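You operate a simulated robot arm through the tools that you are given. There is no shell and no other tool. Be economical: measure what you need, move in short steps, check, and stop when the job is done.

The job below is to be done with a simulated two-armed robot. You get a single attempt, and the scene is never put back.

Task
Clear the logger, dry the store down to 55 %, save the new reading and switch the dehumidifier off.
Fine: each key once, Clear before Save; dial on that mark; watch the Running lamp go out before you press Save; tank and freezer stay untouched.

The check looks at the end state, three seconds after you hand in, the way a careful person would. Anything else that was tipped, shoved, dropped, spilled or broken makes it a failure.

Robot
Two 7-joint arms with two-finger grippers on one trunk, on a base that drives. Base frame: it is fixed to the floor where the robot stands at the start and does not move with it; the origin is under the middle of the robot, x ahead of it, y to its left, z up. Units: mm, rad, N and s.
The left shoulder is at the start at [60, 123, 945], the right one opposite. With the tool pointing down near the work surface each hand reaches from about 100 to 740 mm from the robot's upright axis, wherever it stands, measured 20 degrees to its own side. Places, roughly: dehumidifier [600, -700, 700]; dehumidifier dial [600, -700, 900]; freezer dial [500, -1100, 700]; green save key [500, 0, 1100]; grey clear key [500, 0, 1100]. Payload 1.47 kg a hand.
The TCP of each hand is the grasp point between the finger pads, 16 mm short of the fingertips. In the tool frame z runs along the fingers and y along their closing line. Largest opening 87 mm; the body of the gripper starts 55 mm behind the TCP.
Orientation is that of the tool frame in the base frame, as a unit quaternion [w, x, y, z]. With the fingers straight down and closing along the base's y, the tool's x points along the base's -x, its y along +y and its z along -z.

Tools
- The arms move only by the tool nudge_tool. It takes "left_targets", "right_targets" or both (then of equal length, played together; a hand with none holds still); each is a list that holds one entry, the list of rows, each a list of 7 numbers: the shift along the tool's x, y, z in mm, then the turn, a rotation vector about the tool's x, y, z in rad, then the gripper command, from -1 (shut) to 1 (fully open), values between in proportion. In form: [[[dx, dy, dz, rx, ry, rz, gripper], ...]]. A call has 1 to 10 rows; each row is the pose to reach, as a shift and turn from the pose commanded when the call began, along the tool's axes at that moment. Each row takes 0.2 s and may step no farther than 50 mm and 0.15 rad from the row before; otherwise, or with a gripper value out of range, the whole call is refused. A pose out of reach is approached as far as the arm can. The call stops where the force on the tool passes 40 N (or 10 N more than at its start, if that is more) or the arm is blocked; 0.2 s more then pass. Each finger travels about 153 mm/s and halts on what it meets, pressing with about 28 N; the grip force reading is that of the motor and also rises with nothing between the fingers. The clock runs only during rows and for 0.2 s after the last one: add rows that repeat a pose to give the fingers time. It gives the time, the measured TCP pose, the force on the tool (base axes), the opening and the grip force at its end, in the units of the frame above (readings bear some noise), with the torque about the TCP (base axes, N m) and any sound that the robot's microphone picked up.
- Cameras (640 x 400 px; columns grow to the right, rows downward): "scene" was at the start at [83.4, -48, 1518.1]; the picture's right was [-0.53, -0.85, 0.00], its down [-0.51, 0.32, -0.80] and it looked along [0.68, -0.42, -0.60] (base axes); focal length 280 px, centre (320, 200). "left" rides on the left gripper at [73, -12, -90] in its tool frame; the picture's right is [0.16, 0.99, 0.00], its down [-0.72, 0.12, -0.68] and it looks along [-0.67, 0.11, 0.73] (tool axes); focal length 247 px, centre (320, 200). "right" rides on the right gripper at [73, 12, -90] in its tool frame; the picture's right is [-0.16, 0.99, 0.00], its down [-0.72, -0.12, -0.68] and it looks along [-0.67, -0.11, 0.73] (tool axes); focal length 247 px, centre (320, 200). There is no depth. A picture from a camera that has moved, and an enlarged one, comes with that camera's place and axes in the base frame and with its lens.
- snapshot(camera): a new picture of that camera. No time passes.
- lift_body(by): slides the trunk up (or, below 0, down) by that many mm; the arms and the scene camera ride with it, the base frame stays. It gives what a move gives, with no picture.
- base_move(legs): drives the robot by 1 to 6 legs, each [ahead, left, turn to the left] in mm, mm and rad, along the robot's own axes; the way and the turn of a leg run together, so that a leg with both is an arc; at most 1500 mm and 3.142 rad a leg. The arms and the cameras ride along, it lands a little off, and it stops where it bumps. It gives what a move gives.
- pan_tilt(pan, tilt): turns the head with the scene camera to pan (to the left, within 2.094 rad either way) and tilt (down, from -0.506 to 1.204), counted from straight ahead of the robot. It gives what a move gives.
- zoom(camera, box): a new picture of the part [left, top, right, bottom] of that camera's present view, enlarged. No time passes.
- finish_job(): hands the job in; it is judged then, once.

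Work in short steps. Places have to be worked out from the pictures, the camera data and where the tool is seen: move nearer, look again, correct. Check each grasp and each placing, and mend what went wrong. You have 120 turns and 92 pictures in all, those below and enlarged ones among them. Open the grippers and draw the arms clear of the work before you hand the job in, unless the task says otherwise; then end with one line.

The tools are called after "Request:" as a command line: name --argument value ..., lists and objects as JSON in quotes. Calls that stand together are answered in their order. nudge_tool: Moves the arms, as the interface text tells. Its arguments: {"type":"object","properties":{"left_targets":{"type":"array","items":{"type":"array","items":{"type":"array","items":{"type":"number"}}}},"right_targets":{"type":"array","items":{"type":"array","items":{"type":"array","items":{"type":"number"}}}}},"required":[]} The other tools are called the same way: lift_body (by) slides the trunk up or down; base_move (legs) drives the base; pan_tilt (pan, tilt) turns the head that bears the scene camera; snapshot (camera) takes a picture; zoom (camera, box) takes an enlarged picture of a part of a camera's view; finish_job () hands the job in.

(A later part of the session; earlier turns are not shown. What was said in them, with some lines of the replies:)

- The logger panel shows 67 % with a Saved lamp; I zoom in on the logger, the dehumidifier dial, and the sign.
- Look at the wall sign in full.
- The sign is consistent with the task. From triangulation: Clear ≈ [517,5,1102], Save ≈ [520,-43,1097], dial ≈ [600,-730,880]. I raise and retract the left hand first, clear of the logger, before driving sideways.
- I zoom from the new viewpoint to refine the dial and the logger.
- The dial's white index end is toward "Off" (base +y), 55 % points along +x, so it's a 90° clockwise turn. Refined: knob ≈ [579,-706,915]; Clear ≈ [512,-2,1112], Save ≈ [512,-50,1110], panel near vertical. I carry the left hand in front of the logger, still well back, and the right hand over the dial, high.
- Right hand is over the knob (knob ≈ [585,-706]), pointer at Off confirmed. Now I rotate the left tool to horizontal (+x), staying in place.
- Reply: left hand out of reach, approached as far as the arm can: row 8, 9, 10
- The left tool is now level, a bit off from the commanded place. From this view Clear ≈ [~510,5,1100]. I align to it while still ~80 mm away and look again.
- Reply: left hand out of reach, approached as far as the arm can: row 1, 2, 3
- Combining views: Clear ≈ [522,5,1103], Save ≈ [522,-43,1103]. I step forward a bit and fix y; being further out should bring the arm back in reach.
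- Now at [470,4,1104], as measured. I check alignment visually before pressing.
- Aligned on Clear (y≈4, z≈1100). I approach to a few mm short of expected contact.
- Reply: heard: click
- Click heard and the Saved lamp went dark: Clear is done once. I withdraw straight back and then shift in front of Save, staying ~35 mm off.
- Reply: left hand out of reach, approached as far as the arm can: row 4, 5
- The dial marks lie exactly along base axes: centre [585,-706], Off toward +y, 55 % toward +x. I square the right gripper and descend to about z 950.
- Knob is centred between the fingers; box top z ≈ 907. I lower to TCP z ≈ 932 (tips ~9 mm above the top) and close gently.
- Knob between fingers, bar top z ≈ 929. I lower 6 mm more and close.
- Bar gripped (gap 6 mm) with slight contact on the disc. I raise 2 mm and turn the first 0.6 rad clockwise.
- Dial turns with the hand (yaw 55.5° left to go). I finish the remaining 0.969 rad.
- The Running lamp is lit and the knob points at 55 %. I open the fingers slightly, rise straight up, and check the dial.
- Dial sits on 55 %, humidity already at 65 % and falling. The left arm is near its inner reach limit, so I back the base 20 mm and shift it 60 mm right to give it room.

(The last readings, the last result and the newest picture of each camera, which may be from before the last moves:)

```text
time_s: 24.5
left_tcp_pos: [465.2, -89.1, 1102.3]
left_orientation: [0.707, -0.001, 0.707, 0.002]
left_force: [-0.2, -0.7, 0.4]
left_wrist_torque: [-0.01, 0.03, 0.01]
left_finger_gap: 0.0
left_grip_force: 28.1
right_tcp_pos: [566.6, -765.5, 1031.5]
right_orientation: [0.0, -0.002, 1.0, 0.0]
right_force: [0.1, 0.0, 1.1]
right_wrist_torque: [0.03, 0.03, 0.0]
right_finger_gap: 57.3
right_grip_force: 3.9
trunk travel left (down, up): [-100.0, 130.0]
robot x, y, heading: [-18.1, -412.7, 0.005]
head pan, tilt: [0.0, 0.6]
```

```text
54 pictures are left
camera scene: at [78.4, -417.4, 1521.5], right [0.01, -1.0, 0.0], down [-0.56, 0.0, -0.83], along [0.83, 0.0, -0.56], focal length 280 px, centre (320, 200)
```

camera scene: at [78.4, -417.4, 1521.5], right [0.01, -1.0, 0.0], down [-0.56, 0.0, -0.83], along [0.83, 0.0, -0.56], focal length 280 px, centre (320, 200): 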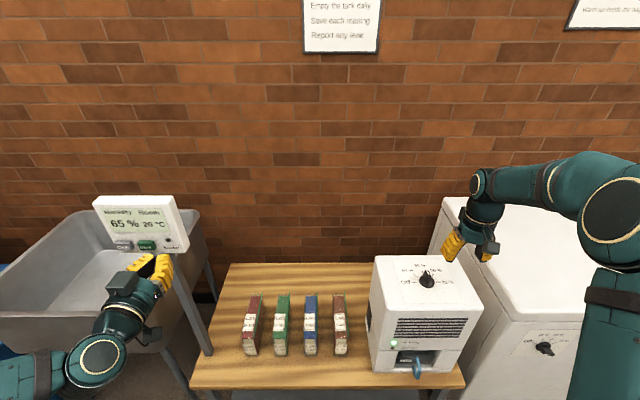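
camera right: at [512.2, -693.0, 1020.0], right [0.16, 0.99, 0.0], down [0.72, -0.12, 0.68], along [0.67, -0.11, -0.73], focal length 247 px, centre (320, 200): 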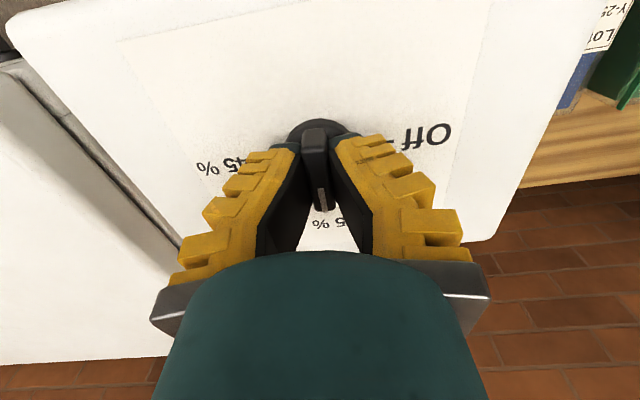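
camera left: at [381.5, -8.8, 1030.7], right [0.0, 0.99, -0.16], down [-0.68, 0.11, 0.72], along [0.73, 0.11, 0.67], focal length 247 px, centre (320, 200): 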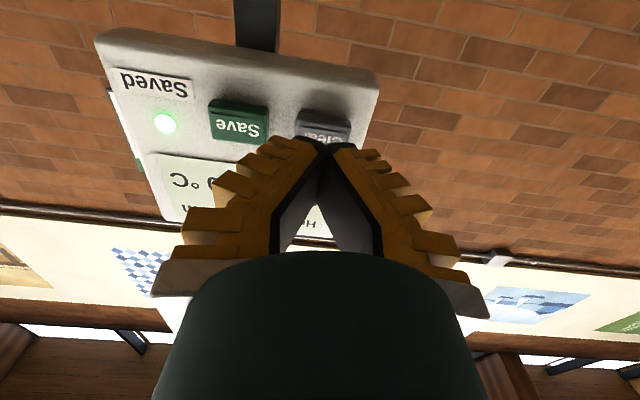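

Now I shift the left hand to y ≈ -43 in front of Save (gap ~35 mm) and the right hand back over the knob.

Request:
nudge_tool --left_targets '[[[0, 22, 0, 0, 0, 0, -1], [1, 45, 0, 0, 0, 0, -1], [1, 45, 0, 0, 0, 0, -1]]]' --right_targets '[[[-9, 30, 0, 0, 0, 0, 0.2], [-18, 60, 0, 0, 0, 0, 0.2], [-18, 60, 0, 0, 0, 0, 0.2]]]'

Request:
snapshot --camera "left"

Request:
zoom --camera "scene" --box '[60, 180, 220, 300]'

```text
time_s: 25.3
left_tcp_pos: [463.6, -43.5, 1101.1]
left_orientation: [0.707, -0.001, 0.707, 0.001]
left_force: [0.4, -1.2, 0.4]
left_wrist_torque: [0.0, -0.01, -0.04]
left_finger_gap: 0.1
left_grip_force: 28.0
right_tcp_pos: [583.9, -704.6, 1028.9]
right_orientation: [0.0, -0.002, 1.0, 0.0]
right_force: [0.2, -0.6, 0.0]
right_wrist_torque: [0.04, -0.02, -0.03]
right_finger_gap: 57.6
right_grip_force: 3.6
trunk travel left (down, up): [-100.0, 130.0]
robot x, y, heading: [-22.1, -414.9, 0.005]
head pan, tilt: [0.0, 0.6]
```

```text
53 pictures are left
camera left: at [374.0, -57.7, 1028.3], right [0.0, 0.99, -0.16], down [-0.68, 0.11, 0.72], along [0.73, 0.11, 0.67], focal length 247 px, centre (320, 200)
```

left: 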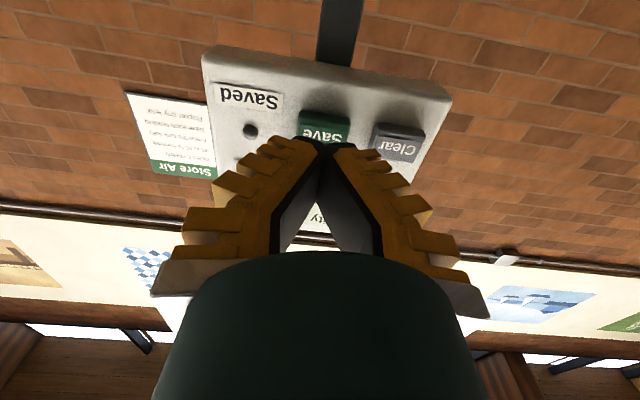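

```text
3.33 times, centred on (140, 240) of scene
camera zoom: at [78.4, -417.1, 1521.5], right [0.0, -1.0, 0.0], down [-0.56, 0.0, -0.83], along [0.83, 0.0, -0.56], focal length 932 px, centre (920, 67)
```

zoom: 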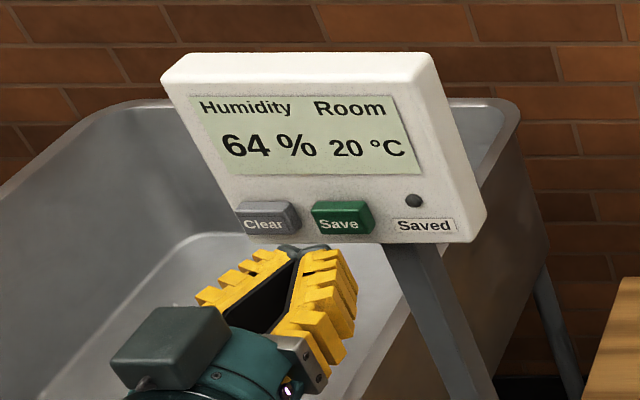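

Aligned with Save, humidity 64 % and falling. I hold still to let time pass.

Request:
nudge_tool --left_targets '[[[0, 0, 0, 0, 0, 0, -1], [0, 0, 0, 0, 0, 0, -1], [0, 0, 0, 0, 0, 0, -1], [0, 0, 0, 0, 0, 0, -1], [0, 0, 0, 0, 0, 0, -1], [0, 0, 0, 0, 0, 0, -1], [0, 0, 0, 0, 0, 0, -1], [0, 0, 0, 0, 0, 0, -1], [0, 0, 0, 0, 0, 0, -1], [0, 0, 0, 0, 0, 0, -1]]]'

Request:
nudge_tool --left_targets '[[[0, 0, 0, 0, 0, 0, -1], [0, 0, 0, 0, 0, 0, -1], [0, 0, 0, 0, 0, 0, -1], [0, 0, 0, 0, 0, 0, -1], [0, 0, 0, 0, 0, 0, -1], [0, 0, 0, 0, 0, 0, -1], [0, 0, 0, 0, 0, 0, -1], [0, 0, 0, 0, 0, 0, -1], [0, 0, 0, 0, 0, 0, -1], [0, 0, 0, 0, 0, 0, -1]]]'

Request:
nudge_tool --left_targets '[[[0, 0, 0, 0, 0, 0, -1], [0, 0, 0, 0, 0, 0, -1], [0, 0, 0, 0, 0, 0, -1], [0, 0, 0, 0, 0, 0, -1], [0, 0, 0, 0, 0, 0, -1], [0, 0, 0, 0, 0, 0, -1], [0, 0, 0, 0, 0, 0, -1], [0, 0, 0, 0, 0, 0, -1], [0, 0, 0, 0, 0, 0, -1], [0, 0, 0, 0, 0, 0, -1]]]'

Request:
nudge_tool --left_targets '[[[0, 0, 0, 0, 0, 0, -1], [0, 0, 0, 0, 0, 0, -1], [0, 0, 0, 0, 0, 0, -1], [0, 0, 0, 0, 0, 0, -1], [0, 0, 0, 0, 0, 0, -1], [0, 0, 0, 0, 0, 0, -1], [0, 0, 0, 0, 0, 0, -1], [0, 0, 0, 0, 0, 0, -1], [0, 0, 0, 0, 0, 0, -1], [0, 0, 0, 0, 0, 0, -1]]]'

Request:
snapshot --camera "scene"

```text
time_s: 27.5
left_tcp_pos: [463.7, -43.7, 1101.1]
left_orientation: [0.707, -0.002, 0.707, 0.003]
left_force: [-0.4, 0.0, -0.3]
left_wrist_torque: [-0.02, -0.01, -0.01]
left_finger_gap: 0.0
left_grip_force: 27.9
right_tcp_pos: [584.1, -704.7, 1028.8]
right_orientation: [0.0, -0.001, 1.0, 0.0]
right_force: [-1.0, 0.0, -0.1]
right_wrist_torque: [0.01, 0.0, -0.01]
right_finger_gap: 57.5
right_grip_force: 3.6
trunk travel left (down, up): [-100.0, 130.0]
robot x, y, heading: [-19.2, -415.3, 0.011]
head pan, tilt: [0.0, 0.6]
```

```text
time_s: 29.7
left_tcp_pos: [463.9, -43.8, 1101.5]
left_orientation: [0.707, -0.003, 0.707, 0.002]
left_force: [0.6, 0.1, 0.2]
left_wrist_torque: [-0.01, -0.02, 0.01]
left_finger_gap: 0.0
left_grip_force: 27.5
right_tcp_pos: [585.2, -704.8, 1029.2]
right_orientation: [-0.001, -0.001, 1.0, 0.0]
right_force: [-1.2, -0.1, -0.2]
right_wrist_torque: [0.01, 0.04, 0.02]
right_finger_gap: 57.3
right_grip_force: 4.0
trunk travel left (down, up): [-100.0, 130.0]
robot x, y, heading: [-18.3, -410.1, 0.004]
head pan, tilt: [0.0, 0.6]
```

```text
time_s: 31.9
left_tcp_pos: [463.0, -43.6, 1101.6]
left_orientation: [0.707, -0.002, 0.707, 0.002]
left_force: [0.7, -0.1, 0.0]
left_wrist_torque: [-0.05, -0.01, 0.0]
left_finger_gap: 0.0
left_grip_force: 28.1
right_tcp_pos: [583.8, -704.5, 1029.6]
right_orientation: [0.0, -0.002, 1.0, 0.0]
right_force: [0.2, 0.3, 1.5]
right_wrist_torque: [-0.01, -0.03, -0.02]
right_finger_gap: 57.2
right_grip_force: 4.0
trunk travel left (down, up): [-100.0, 130.0]
robot x, y, heading: [-14.8, -410.3, 0.003]
head pan, tilt: [0.0, 0.6]
```

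```text
time_s: 34.1
left_tcp_pos: [463.5, -44.8, 1101.2]
left_orientation: [0.707, -0.001, 0.707, 0.002]
left_force: [-0.8, 0.9, 0.2]
left_wrist_torque: [0.05, -0.03, 0.0]
left_finger_gap: 0.2
left_grip_force: 27.8
right_tcp_pos: [583.9, -704.9, 1028.1]
right_orientation: [0.0, -0.002, 1.0, 0.001]
right_force: [-0.3, -0.4, 0.1]
right_wrist_torque: [0.0, 0.02, -0.05]
right_finger_gap: 57.4
right_grip_force: 4.0
trunk travel left (down, up): [-100.0, 130.0]
robot x, y, heading: [-18.3, -414.8, 0.003]
head pan, tilt: [0.0, 0.6]
```

```text
51 pictures are left
camera scene: at [78.5, -416.5, 1521.5], right [0.01, -1.0, 0.0], down [-0.56, 0.0, -0.83], along [0.83, 0.0, -0.56], focal length 280 px, centre (320, 200)
```

scene: 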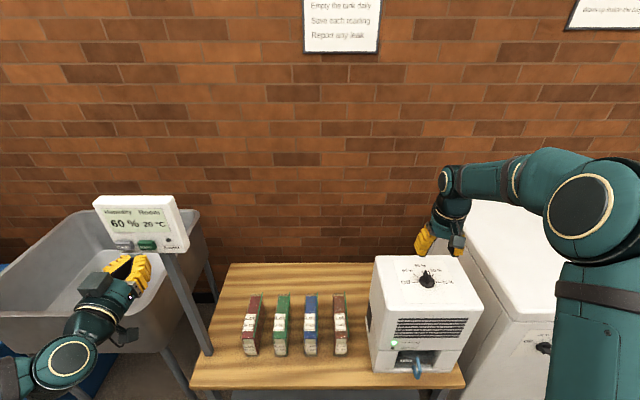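

60 % after ~9 s more; lamp still green. Continue waiting about 9 s.

Request:
nudge_tool --left_targets '[[[0, 0, 0, 0, 0, 0, -1], [0, 0, 0, 0, 0, 0, -1], [0, 0, 0, 0, 0, 0, -1], [0, 0, 0, 0, 0, 0, -1], [0, 0, 0, 0, 0, 0, -1], [0, 0, 0, 0, 0, 0, -1], [0, 0, 0, 0, 0, 0, -1], [0, 0, 0, 0, 0, 0, -1], [0, 0, 0, 0, 0, 0, -1], [0, 0, 0, 0, 0, 0, -1]]]'

Request:
nudge_tool --left_targets '[[[0, 0, 0, 0, 0, 0, -1], [0, 0, 0, 0, 0, 0, -1], [0, 0, 0, 0, 0, 0, -1], [0, 0, 0, 0, 0, 0, -1], [0, 0, 0, 0, 0, 0, -1], [0, 0, 0, 0, 0, 0, -1], [0, 0, 0, 0, 0, 0, -1], [0, 0, 0, 0, 0, 0, -1], [0, 0, 0, 0, 0, 0, -1], [0, 0, 0, 0, 0, 0, -1]]]'

Request:
nudge_tool --left_targets '[[[0, 0, 0, 0, 0, 0, -1], [0, 0, 0, 0, 0, 0, -1], [0, 0, 0, 0, 0, 0, -1], [0, 0, 0, 0, 0, 0, -1], [0, 0, 0, 0, 0, 0, -1], [0, 0, 0, 0, 0, 0, -1], [0, 0, 0, 0, 0, 0, -1], [0, 0, 0, 0, 0, 0, -1], [0, 0, 0, 0, 0, 0, -1], [0, 0, 0, 0, 0, 0, -1]]]'

Request:
nudge_tool --left_targets '[[[0, 0, 0, 0, 0, 0, -1], [0, 0, 0, 0, 0, 0, -1], [0, 0, 0, 0, 0, 0, -1], [0, 0, 0, 0, 0, 0, -1], [0, 0, 0, 0, 0, 0, -1], [0, 0, 0, 0, 0, 0, -1], [0, 0, 0, 0, 0, 0, -1], [0, 0, 0, 0, 0, 0, -1], [0, 0, 0, 0, 0, 0, -1], [0, 0, 0, 0, 0, 0, -1]]]'

Request:
nudge_tool --left_targets '[[[0, 0, 0, 0, 0, 0, -1], [0, 0, 0, 0, 0, 0, -1], [0, 0, 0, 0, 0, 0, -1], [0, 0, 0, 0, 0, 0, -1], [0, 0, 0, 0, 0, 0, -1], [0, 0, 0, 0, 0, 0, -1], [0, 0, 0, 0, 0, 0, -1], [0, 0, 0, 0, 0, 0, -1], [0, 0, 0, 0, 0, 0, -1], [0, 0, 0, 0, 0, 0, -1]]]'

Request:
snapshot --camera "scene"

```text
time_s: 36.3
left_tcp_pos: [463.7, -43.9, 1101.2]
left_orientation: [0.707, -0.002, 0.707, 0.001]
left_force: [0.3, -0.1, -0.2]
left_wrist_torque: [-0.02, 0.01, -0.03]
left_finger_gap: 0.0
left_grip_force: 27.9
right_tcp_pos: [584.7, -705.2, 1029.0]
right_orientation: [0.0, -0.002, 1.0, -0.001]
right_force: [0.0, -0.2, 0.0]
right_wrist_torque: [0.0, 0.03, 0.03]
right_finger_gap: 57.4
right_grip_force: 3.8
trunk travel left (down, up): [-100.0, 130.0]
robot x, y, heading: [-21.2, -414.9, 0.003]
head pan, tilt: [0.0, 0.6]
```

```text
time_s: 38.5
left_tcp_pos: [463.7, -44.2, 1101.8]
left_orientation: [0.707, -0.002, 0.707, 0.001]
left_force: [-0.1, 0.3, -0.6]
left_wrist_torque: [-0.02, 0.01, 0.0]
left_finger_gap: 0.0
left_grip_force: 28.0
right_tcp_pos: [584.4, -704.5, 1027.8]
right_orientation: [0.001, -0.002, 1.0, 0.0]
right_force: [-0.1, -0.1, 0.7]
right_wrist_torque: [-0.02, -0.03, -0.03]
right_finger_gap: 57.6
right_grip_force: 3.6
trunk travel left (down, up): [-100.0, 130.0]
robot x, y, heading: [-18.2, -418.0, 0.004]
head pan, tilt: [0.0, 0.6]
```

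```text
time_s: 40.7
left_tcp_pos: [463.2, -43.6, 1101.3]
left_orientation: [0.707, -0.002, 0.707, 0.001]
left_force: [0.4, 1.1, 0.3]
left_wrist_torque: [0.0, -0.02, -0.03]
left_finger_gap: 0.0
left_grip_force: 27.8
right_tcp_pos: [584.9, -705.2, 1029.1]
right_orientation: [0.0, -0.001, 1.0, 0.0]
right_force: [0.8, 0.3, -0.8]
right_wrist_torque: [-0.01, 0.03, 0.0]
right_finger_gap: 57.3
right_grip_force: 2.9
trunk travel left (down, up): [-100.0, 130.0]
robot x, y, heading: [-19.8, -415.4, 0.003]
head pan, tilt: [0.0, 0.6]
```

```text
time_s: 42.9
left_tcp_pos: [462.1, -44.7, 1101.4]
left_orientation: [0.707, -0.002, 0.707, 0.002]
left_force: [-0.8, 0.0, -0.1]
left_wrist_torque: [0.02, 0.02, 0.01]
left_finger_gap: 0.2
left_grip_force: 27.7
right_tcp_pos: [584.9, -704.9, 1027.6]
right_orientation: [0.0, -0.001, 1.0, 0.0]
right_force: [-0.7, 1.3, 0.6]
right_wrist_torque: [0.01, -0.02, 0.02]
right_finger_gap: 57.5
right_grip_force: 3.7
trunk travel left (down, up): [-100.0, 130.0]
robot x, y, heading: [-17.6, -412.9, 0.006]
head pan, tilt: [0.0, 0.6]
```

```text
time_s: 45.1
left_tcp_pos: [463.3, -43.7, 1100.3]
left_orientation: [0.707, -0.001, 0.707, 0.002]
left_force: [-0.6, -0.3, 0.3]
left_wrist_torque: [0.01, -0.03, -0.05]
left_finger_gap: 0.0
left_grip_force: 28.3
right_tcp_pos: [584.1, -704.2, 1029.0]
right_orientation: [0.0, -0.002, 1.0, 0.0]
right_force: [-1.6, -1.1, 0.7]
right_wrist_torque: [0.0, 0.03, -0.02]
right_finger_gap: 57.6
right_grip_force: 3.9
trunk travel left (down, up): [-100.0, 130.0]
robot x, y, heading: [-21.8, -413.0, 0.008]
head pan, tilt: [0.0, 0.6]
```

```text
50 pictures are left
camera scene: at [78.5, -416.5, 1521.5], right [0.01, -1.0, 0.0], down [-0.56, 0.0, -0.83], along [0.83, 0.0, -0.56], focal length 280 px, centre (320, 200)
```

scene: 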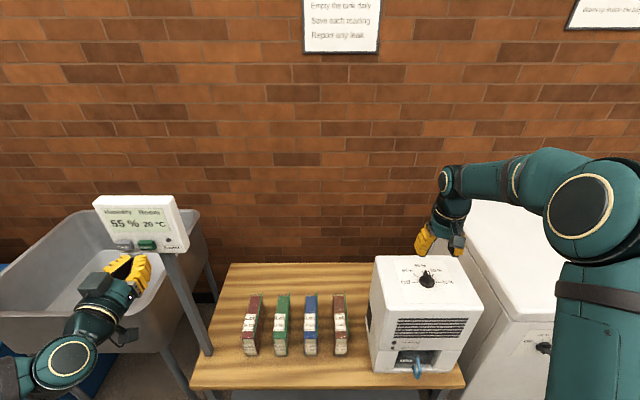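

Lamp appears out; I zoom in to confirm both the lamp and the reading.

Request:
zoom --camera "scene" --box '[360, 300, 480, 390]'

Request:
zoom --camera "scene" --box '[80, 185, 210, 295]'

```text
4.44 times, centred on (420, 345) of scene
camera zoom: at [78.5, -416.5, 1521.5], right [0.01, -1.0, 0.0], down [-0.56, 0.0, -0.83], along [0.83, 0.0, -0.56], focal length 1243 px, centre (-124, -444)
```

zoom: 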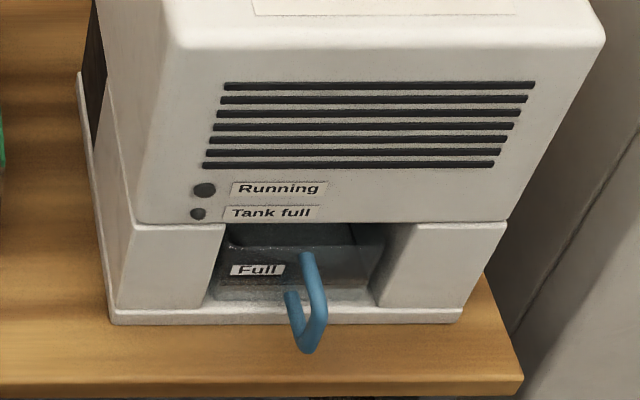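

```text
3.64 times, centred on (145, 240) of scene
camera zoom: at [78.5, -416.5, 1521.5], right [0.01, -1.0, 0.0], down [-0.56, 0.0, -0.83], along [0.83, 0.0, -0.56], focal length 1017 px, centre (956, 54)
```

zoom: 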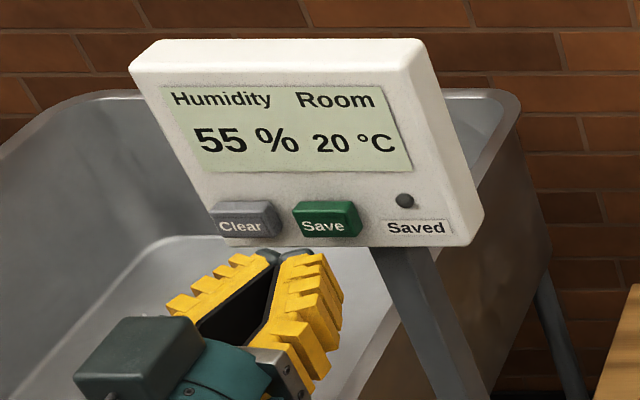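

Running lamp out, 55 % shown. Now I press Save, advancing gently to the depth that clicked for Clear.

Request:
nudge_tool --left_targets '[[[0, 0, 10, 0, 0, 0, -1], [0, 0, 20, 0, 0, 0, -1], [0, 0, 28, 0, 0, 0, -1], [0, 0, 33, 0, 0, 0, -1], [0, 0, 35.5, 0, 0, 0, -1]]]'

Request:
zoom --camera "scene" --box '[80, 185, 210, 295]'

```text
time_s: 46.3
left_tcp_pos: [498.3, -43.9, 1100.3]
left_orientation: [0.707, 0.0, 0.707, 0.0]
left_force: [0.0, -0.7, 0.1]
left_wrist_torque: [0.03, 0.01, 0.01]
left_finger_gap: 5.9
left_grip_force: 28.0
right_tcp_pos: [584.5, -704.8, 1029.5]
right_orientation: [0.0, -0.003, 1.0, 0.0]
right_force: [-0.8, -0.1, 0.1]
right_wrist_torque: [-0.02, -0.02, -0.02]
right_finger_gap: 57.6
right_grip_force: 4.0
trunk travel left (down, up): [-100.0, 130.0]
robot x, y, heading: [-20.5, -414.3, 0.006]
head pan, tilt: [0.0, 0.6]
```

```text
3.64 times, centred on (145, 240) of scene
camera zoom: at [78.4, -416.5, 1521.5], right [0.01, -1.0, 0.0], down [-0.56, 0.0, -0.83], along [0.83, 0.0, -0.56], focal length 1017 px, centre (956, 54)
```

zoom: 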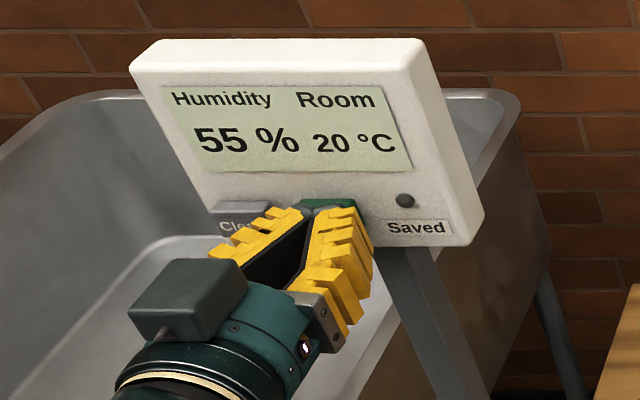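

No click yet and no force; I advance by 2 mm, then more if needed.

Request:
nudge_tool --left_targets '[[[0, 0, 1, 0, 0, 0, -1], [0, 0, 2, 0, 0, 0, -1], [0, 0, 2, 0, 0, 0, -1]]]'

```text
time_s: 47.1
left_tcp_pos: [501.7, -43.1, 1101.2]
left_orientation: [0.707, -0.002, 0.707, 0.002]
left_force: [-1.3, -1.0, -0.9]
left_wrist_torque: [0.0, 0.0, -0.01]
left_finger_gap: 6.0
left_grip_force: 28.8
right_tcp_pos: [584.3, -704.7, 1028.6]
right_orientation: [0.0, -0.001, 1.0, -0.001]
right_force: [0.2, 0.0, -0.1]
right_wrist_torque: [-0.03, -0.01, 0.01]
right_finger_gap: 57.4
right_grip_force: 3.6
trunk travel left (down, up): [-100.0, 130.0]
robot x, y, heading: [-20.3, -417.1, 0.009]
head pan, tilt: [0.0, 0.6]
heard: click
```

Click heard. I check the Saved lamp, then withdraw.

Request:
zoom --camera "scene" --box '[80, 185, 210, 295]'

Request:
nudge_tool --left_targets '[[[0, 0, -15, 0, 0, 0, -1], [0, 0, -40, 0, 0, 0, -1], [0, 0, -40, 0, 0, 0, -1]]]'

Request:
snapshot --camera "scene"

Request:
snapshot --camera "right"

```text
3.64 times, centred on (145, 240) of scene
camera zoom: at [78.3, -416.5, 1521.5], right [0.01, -1.0, 0.0], down [-0.56, 0.0, -0.83], along [0.83, 0.0, -0.56], focal length 1017 px, centre (956, 54)
```

zoom: 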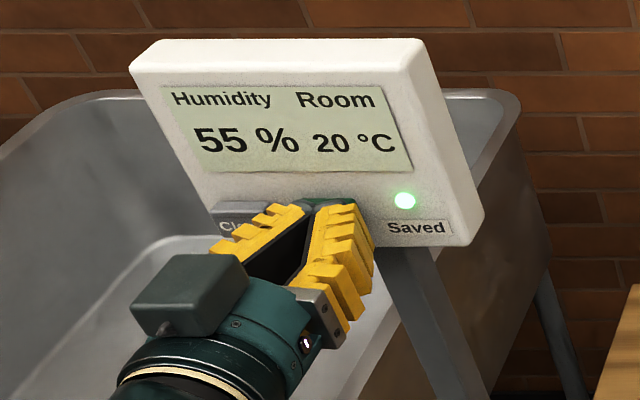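

```text
time_s: 47.9
left_tcp_pos: [461.7, -45.0, 1102.3]
left_orientation: [0.707, -0.002, 0.707, 0.001]
left_force: [-0.4, 0.2, 0.1]
left_wrist_torque: [0.04, -0.04, -0.03]
left_finger_gap: 0.3
left_grip_force: 28.5
right_tcp_pos: [584.8, -705.0, 1028.2]
right_orientation: [0.0, -0.002, 1.0, 0.0]
right_force: [0.0, 0.2, -0.4]
right_wrist_torque: [0.01, -0.01, 0.01]
right_finger_gap: 57.5
right_grip_force: 3.7
trunk travel left (down, up): [-100.0, 130.0]
robot x, y, heading: [-17.6, -411.8, 0.005]
head pan, tilt: [0.0, 0.6]
```

```text
45 pictures are left
camera scene: at [79.0, -416.5, 1521.5], right [0.01, -1.0, 0.0], down [-0.57, 0.0, -0.82], along [0.82, 0.0, -0.57], focal length 280 px, centre (320, 200)
```

scene: 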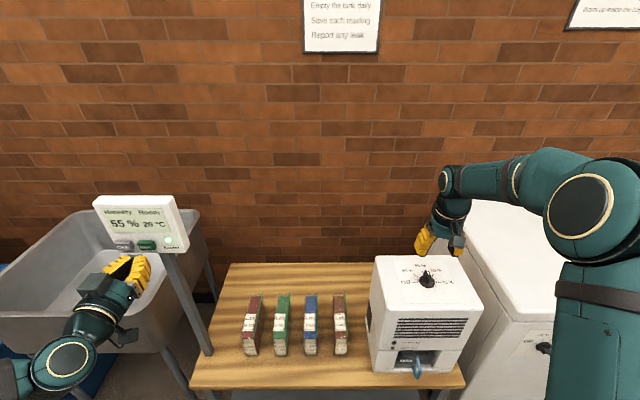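

```text
44 pictures are left
camera right: at [511.8, -693.2, 1117.9], right [0.15, 0.99, 0.0], down [0.72, -0.11, 0.68], along [0.67, -0.1, -0.73], focal length 247 px, centre (320, 200)
```

right: 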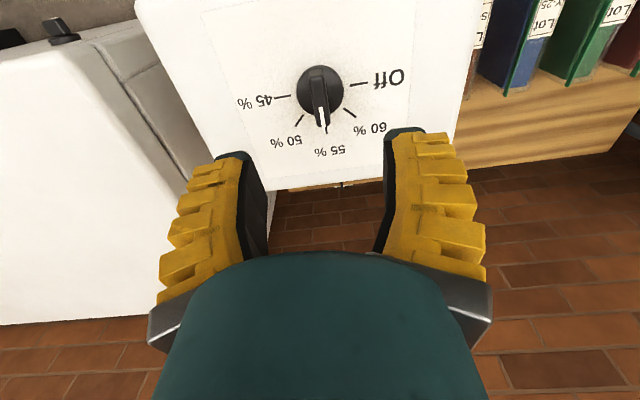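

Saved at 55 %. Now the right hand goes down over the knob (z ≈ 931, as before) and grips it.

Request:
nudge_tool --right_targets '[[[0, 0, 40, 0, 0, 0, 0.2], [0, 0, 75, 0, 0, 0, 0.2], [0, 0, 90, 0, 0, 0, 0.2], [0, 0, 97, 0, 0, 0, 0.2], [0, 0, 97, 0, 0, 0, -0.2], [0, 0, 97, 0, 0, 0, -0.5], [0, 0, 97, 0, 0, 0, -0.8], [0, 0, 97, 0, 0, 0, -1], [0, 0, 97, 0, 0, 0, -1]]]'

Request:
snapshot --camera "right"

```text
time_s: 49.9
left_tcp_pos: [460.5, -46.3, 1102.4]
left_orientation: [0.707, 0.0, 0.707, 0.001]
left_force: [-0.2, -0.6, -0.4]
left_wrist_torque: [-0.01, 0.02, 0.01]
left_finger_gap: 0.0
left_grip_force: 28.0
right_tcp_pos: [583.6, -703.9, 933.6]
right_orientation: [0.0, -0.002, 1.0, -0.001]
right_force: [0.7, -5.8, 10.3]
right_wrist_torque: [-0.05, 0.26, 0.02]
right_finger_gap: 6.1
right_grip_force: 29.7
trunk travel left (down, up): [-100.0, 130.0]
robot x, y, heading: [-23.7, -414.0, 0.008]
head pan, tilt: [0.0, 0.6]
```

```text
43 pictures are left
camera right: at [510.8, -693.1, 1023.0], right [0.15, 0.99, 0.0], down [0.72, -0.11, 0.68], along [0.67, -0.11, -0.73], focal length 247 px, centre (320, 200)
```

right: 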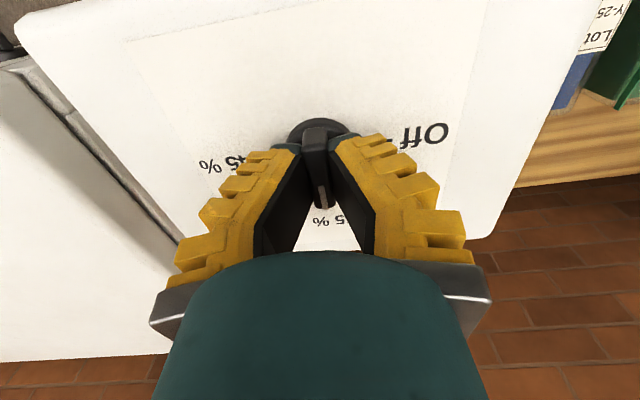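

Gripped. I turn counter-clockwise toward Off, first 1.35 rad.

Request:
nudge_tool --right_targets '[[[0, -1, -1, 0, 0, -0.15, -1], [0, -1, -1, 0, 0, -0.3, -1], [0, -1, -1, 0, 0, -0.45, -1], [0, -1, -1, 0, 0, -0.6, -1], [0, -1, -1, 0, 0, -0.75, -1], [0, -1, -1, 0, 0, -0.9, -1], [0, -1, -1, 0, 0, -1.05, -1], [0, -1, -1, 0, 0, -1.2, -1], [0, -1, -1, 0, 0, -1.35, -1], [0, -1, -1, 0, 0, -1.35, -1]]]'

```text
time_s: 52.1
left_tcp_pos: [462.3, -45.2, 1101.2]
left_orientation: [0.707, -0.001, 0.707, 0.001]
left_force: [-0.5, 0.4, 0.8]
left_wrist_torque: [-0.01, -0.03, 0.02]
left_finger_gap: 0.1
left_grip_force: 27.9
right_tcp_pos: [585.3, -706.3, 934.2]
right_orientation: [0.0, -0.627, 0.779, -0.002]
right_force: [13.7, -10.4, 10.2]
right_wrist_torque: [0.11, -0.19, -0.02]
right_finger_gap: 6.1
right_grip_force: 30.1
trunk travel left (down, up): [-100.0, 130.0]
robot x, y, heading: [-20.2, -416.2, 0.004]
head pan, tilt: [0.0, 0.6]
```

12.3° remain, with mild side load. I ease the position by ~1 mm and finish the turn.

Request:
nudge_tool --right_targets '[[[0.8, -1.2, -0.5, 0, 0, -0.11, -1], [0.8, -1.2, -0.5, 0, 0, -0.215, -1], [0.8, -1.2, -0.5, 0, 0, -0.215, -1]]]'

Request:
snapshot --camera "right"

```text
time_s: 52.9
left_tcp_pos: [463.3, -44.9, 1101.4]
left_orientation: [0.707, -0.002, 0.707, 0.002]
left_force: [-0.7, -0.8, 0.1]
left_wrist_torque: [0.03, -0.05, 0.02]
left_finger_gap: 0.2
left_grip_force: 28.5
right_tcp_pos: [585.8, -707.8, 934.4]
right_orientation: [0.0, 0.707, -0.707, 0.0]
right_force: [13.9, -7.4, 6.7]
right_wrist_torque: [-0.15, -0.12, -0.04]
right_finger_gap: 5.9
right_grip_force: 29.7
trunk travel left (down, up): [-100.0, 130.0]
robot x, y, heading: [-20.5, -417.1, 0.006]
head pan, tilt: [0.0, 0.6]
```

```text
42 pictures are left
camera right: at [573.9, -779.4, 1023.5], right [-0.99, 0.16, 0.0], down [0.12, 0.72, 0.68], along [0.11, 0.67, -0.73], focal length 247 px, centre (320, 200)
```

right: 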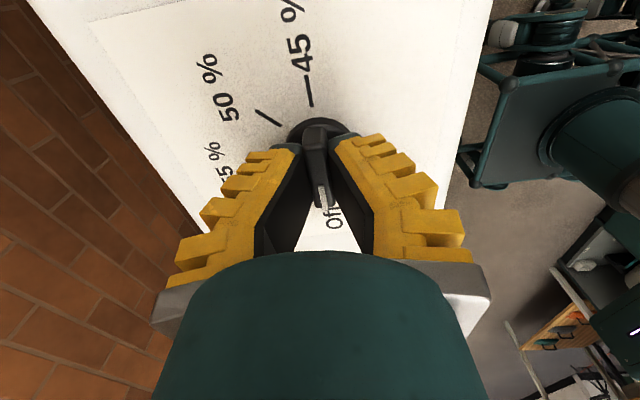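

Pointer is at Off. I release, rise straight up and check the dial, lamp and logger.

Request:
nudge_tool --right_targets '[[[0, 0, 0, 0, 0, 0, -0.5], [0, 0, 0, 0, 0, 0, 0.2], [0, 0, 0, 0, 0, 0, 0.2], [0, 0, -20, 0, 0, 0, 0.2], [0, 0, -60, 0, 0, 0, 0.2], [0, 0, -100, 0, 0, 0, 0.2], [0, 0, -100, 0, 0, 0, 0.2]]]'

Request:
zoom --camera "right" --box '[220, 20, 420, 170]'

Request:
zoom --camera "scene" --box '[340, 240, 500, 390]'

Request:
zoom --camera "scene" --box '[80, 185, 210, 295]'

```text
time_s: 54.5
left_tcp_pos: [460.7, -44.3, 1100.1]
left_orientation: [0.707, -0.002, 0.707, 0.001]
left_force: [0.3, 0.9, 0.1]
left_wrist_torque: [-0.03, -0.02, 0.02]
left_finger_gap: 0.0
left_grip_force: 27.8
right_tcp_pos: [586.6, -707.0, 1035.4]
right_orientation: [0.0, -0.707, 0.707, 0.0]
right_force: [0.7, -0.7, 0.1]
right_wrist_torque: [0.0, -0.01, -0.01]
right_finger_gap: 57.6
right_grip_force: 3.7
trunk travel left (down, up): [-100.0, 130.0]
robot x, y, heading: [-20.8, -415.2, 0.005]
head pan, tilt: [0.0, 0.6]
```

```text
2.67 times, centred on (320, 95) of right
camera zoom: at [574.6, -778.9, 1124.6], right [-0.99, 0.16, 0.0], down [0.12, 0.72, 0.68], along [0.11, 0.67, -0.73], focal length 659 px, centre (320, 480)
```

zoom: 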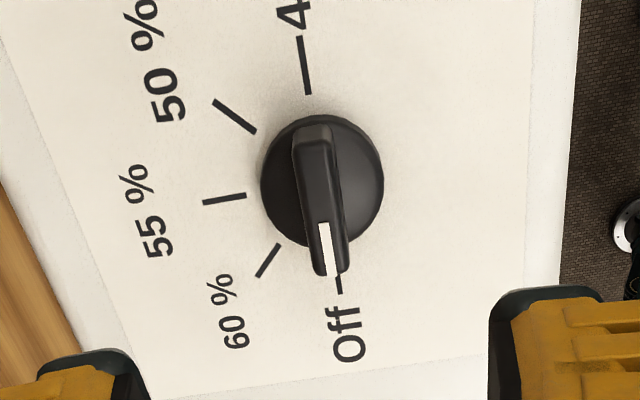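

```text
2.67 times, centred on (420, 315) of scene
camera zoom: at [78.8, -416.7, 1521.5], right [0.01, -1.0, 0.0], down [-0.57, 0.0, -0.82], along [0.82, 0.0, -0.57], focal length 746 px, centre (53, -107)
```

zoom: 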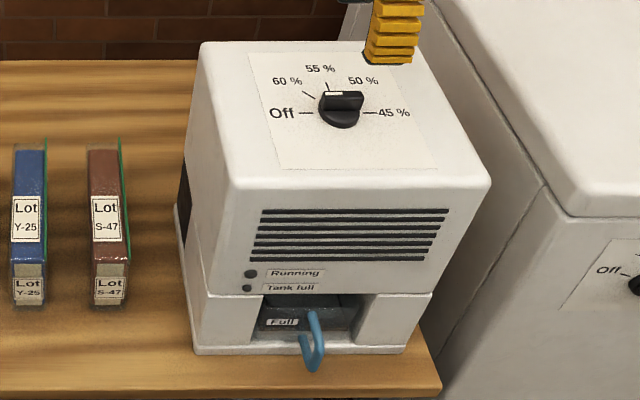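

```text
3.64 times, centred on (145, 240) of scene
camera zoom: at [78.8, -416.7, 1521.5], right [0.01, -1.0, 0.0], down [-0.57, 0.0, -0.82], along [0.82, 0.0, -0.57], focal length 1017 px, centre (956, 54)
```

zoom: 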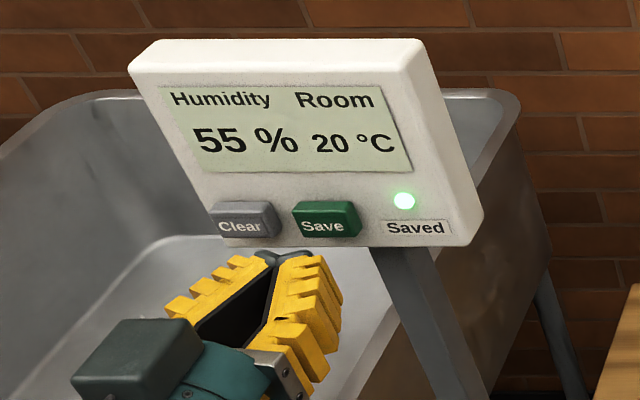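

All states right: Off, lamp dark, 55 % saved. I raise the right hand, back the base 120 mm to draw both arms clear, then open the grippers.

Request:
nudge_tool --right_targets '[[[0, 0, -40, 0, 0, 0, 0.2], [0, 0, -80, 0, 0, 0, 0.6], [0, 0, -110, 0, 0, 0, 1]]]'

Request:
base_move --legs '[[-120, 0, 0]]'

Request:
nudge_tool --left_targets '[[[0, 0, 0, 0, 0, 0, 0], [0, 0, 0, 0, 0, 0, 1], [0, 0, 0, 0, 0, 0, 1]]]'

Request:
snapshot --camera "scene"

```text
time_s: 55.3
left_tcp_pos: [461.2, -43.6, 1101.2]
left_orientation: [0.707, -0.001, 0.707, 0.002]
left_force: [-0.2, 0.3, -0.5]
left_wrist_torque: [-0.02, -0.03, 0.02]
left_finger_gap: 0.1
left_grip_force: 28.0
right_tcp_pos: [585.6, -706.0, 1143.3]
right_orientation: [-0.001, 0.708, -0.706, 0.0]
right_force: [0.7, -0.1, 0.5]
right_wrist_torque: [0.01, -0.04, 0.01]
right_finger_gap: 87.0
right_grip_force: 0.2
trunk travel left (down, up): [-100.0, 130.0]
robot x, y, heading: [-18.4, -416.7, 0.006]
head pan, tilt: [0.0, 0.6]
```

```text
time_s: 56.5
left_tcp_pos: [342.9, -45.0, 1102.2]
left_orientation: [0.708, -0.002, 0.706, 0.001]
left_force: [-0.4, -0.1, 1.2]
left_wrist_torque: [-0.02, 0.03, -0.02]
left_finger_gap: 0.0
left_grip_force: 28.4
right_tcp_pos: [467.7, -707.7, 1144.5]
right_orientation: [0.0, 0.707, -0.707, 0.0]
right_force: [-1.1, 0.0, 0.3]
right_wrist_torque: [0.02, 0.01, 0.03]
right_finger_gap: 87.3
right_grip_force: 0.0
trunk travel left (down, up): [-100.0, 130.0]
robot x, y, heading: [-136.2, -415.5, 0.006]
head pan, tilt: [0.0, 0.6]
```

```text
time_s: 57.3
left_tcp_pos: [343.0, -43.6, 1100.4]
left_orientation: [0.707, -0.002, 0.707, 0.002]
left_force: [-0.9, 0.2, -0.3]
left_wrist_torque: [-0.01, 0.02, 0.05]
left_finger_gap: 86.8
left_grip_force: 0.0
right_tcp_pos: [468.6, -707.2, 1143.5]
right_orientation: [0.0, 0.707, -0.707, 0.0]
right_force: [1.1, 0.5, 0.4]
right_wrist_torque: [-0.01, -0.01, 0.01]
right_finger_gap: 87.0
right_grip_force: 0.0
trunk travel left (down, up): [-100.0, 130.0]
robot x, y, heading: [-136.3, -414.7, 0.009]
head pan, tilt: [0.0, 0.6]
```

```text
38 pictures are left
camera scene: at [-39.2, -417.1, 1521.5], right [0.01, -1.0, 0.0], down [-0.56, 0.0, -0.83], along [0.83, 0.01, -0.56], focal length 280 px, centre (320, 200)
```

scene: 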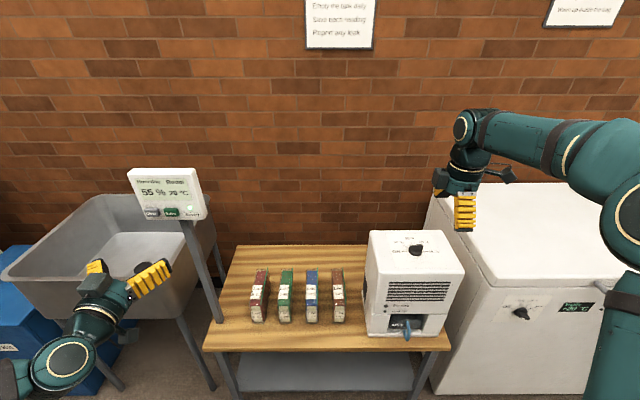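

Both arms are clear with grippers open, everything is in place; I hand in.

Request:
finish_job

```text
The job is handed in.
```

The job is done: the logger was cleared, the store dried to 55 %, the new reading saved after the Running lamp went out, and the dehumidifier switched off, with the tank and freezer left untouched.
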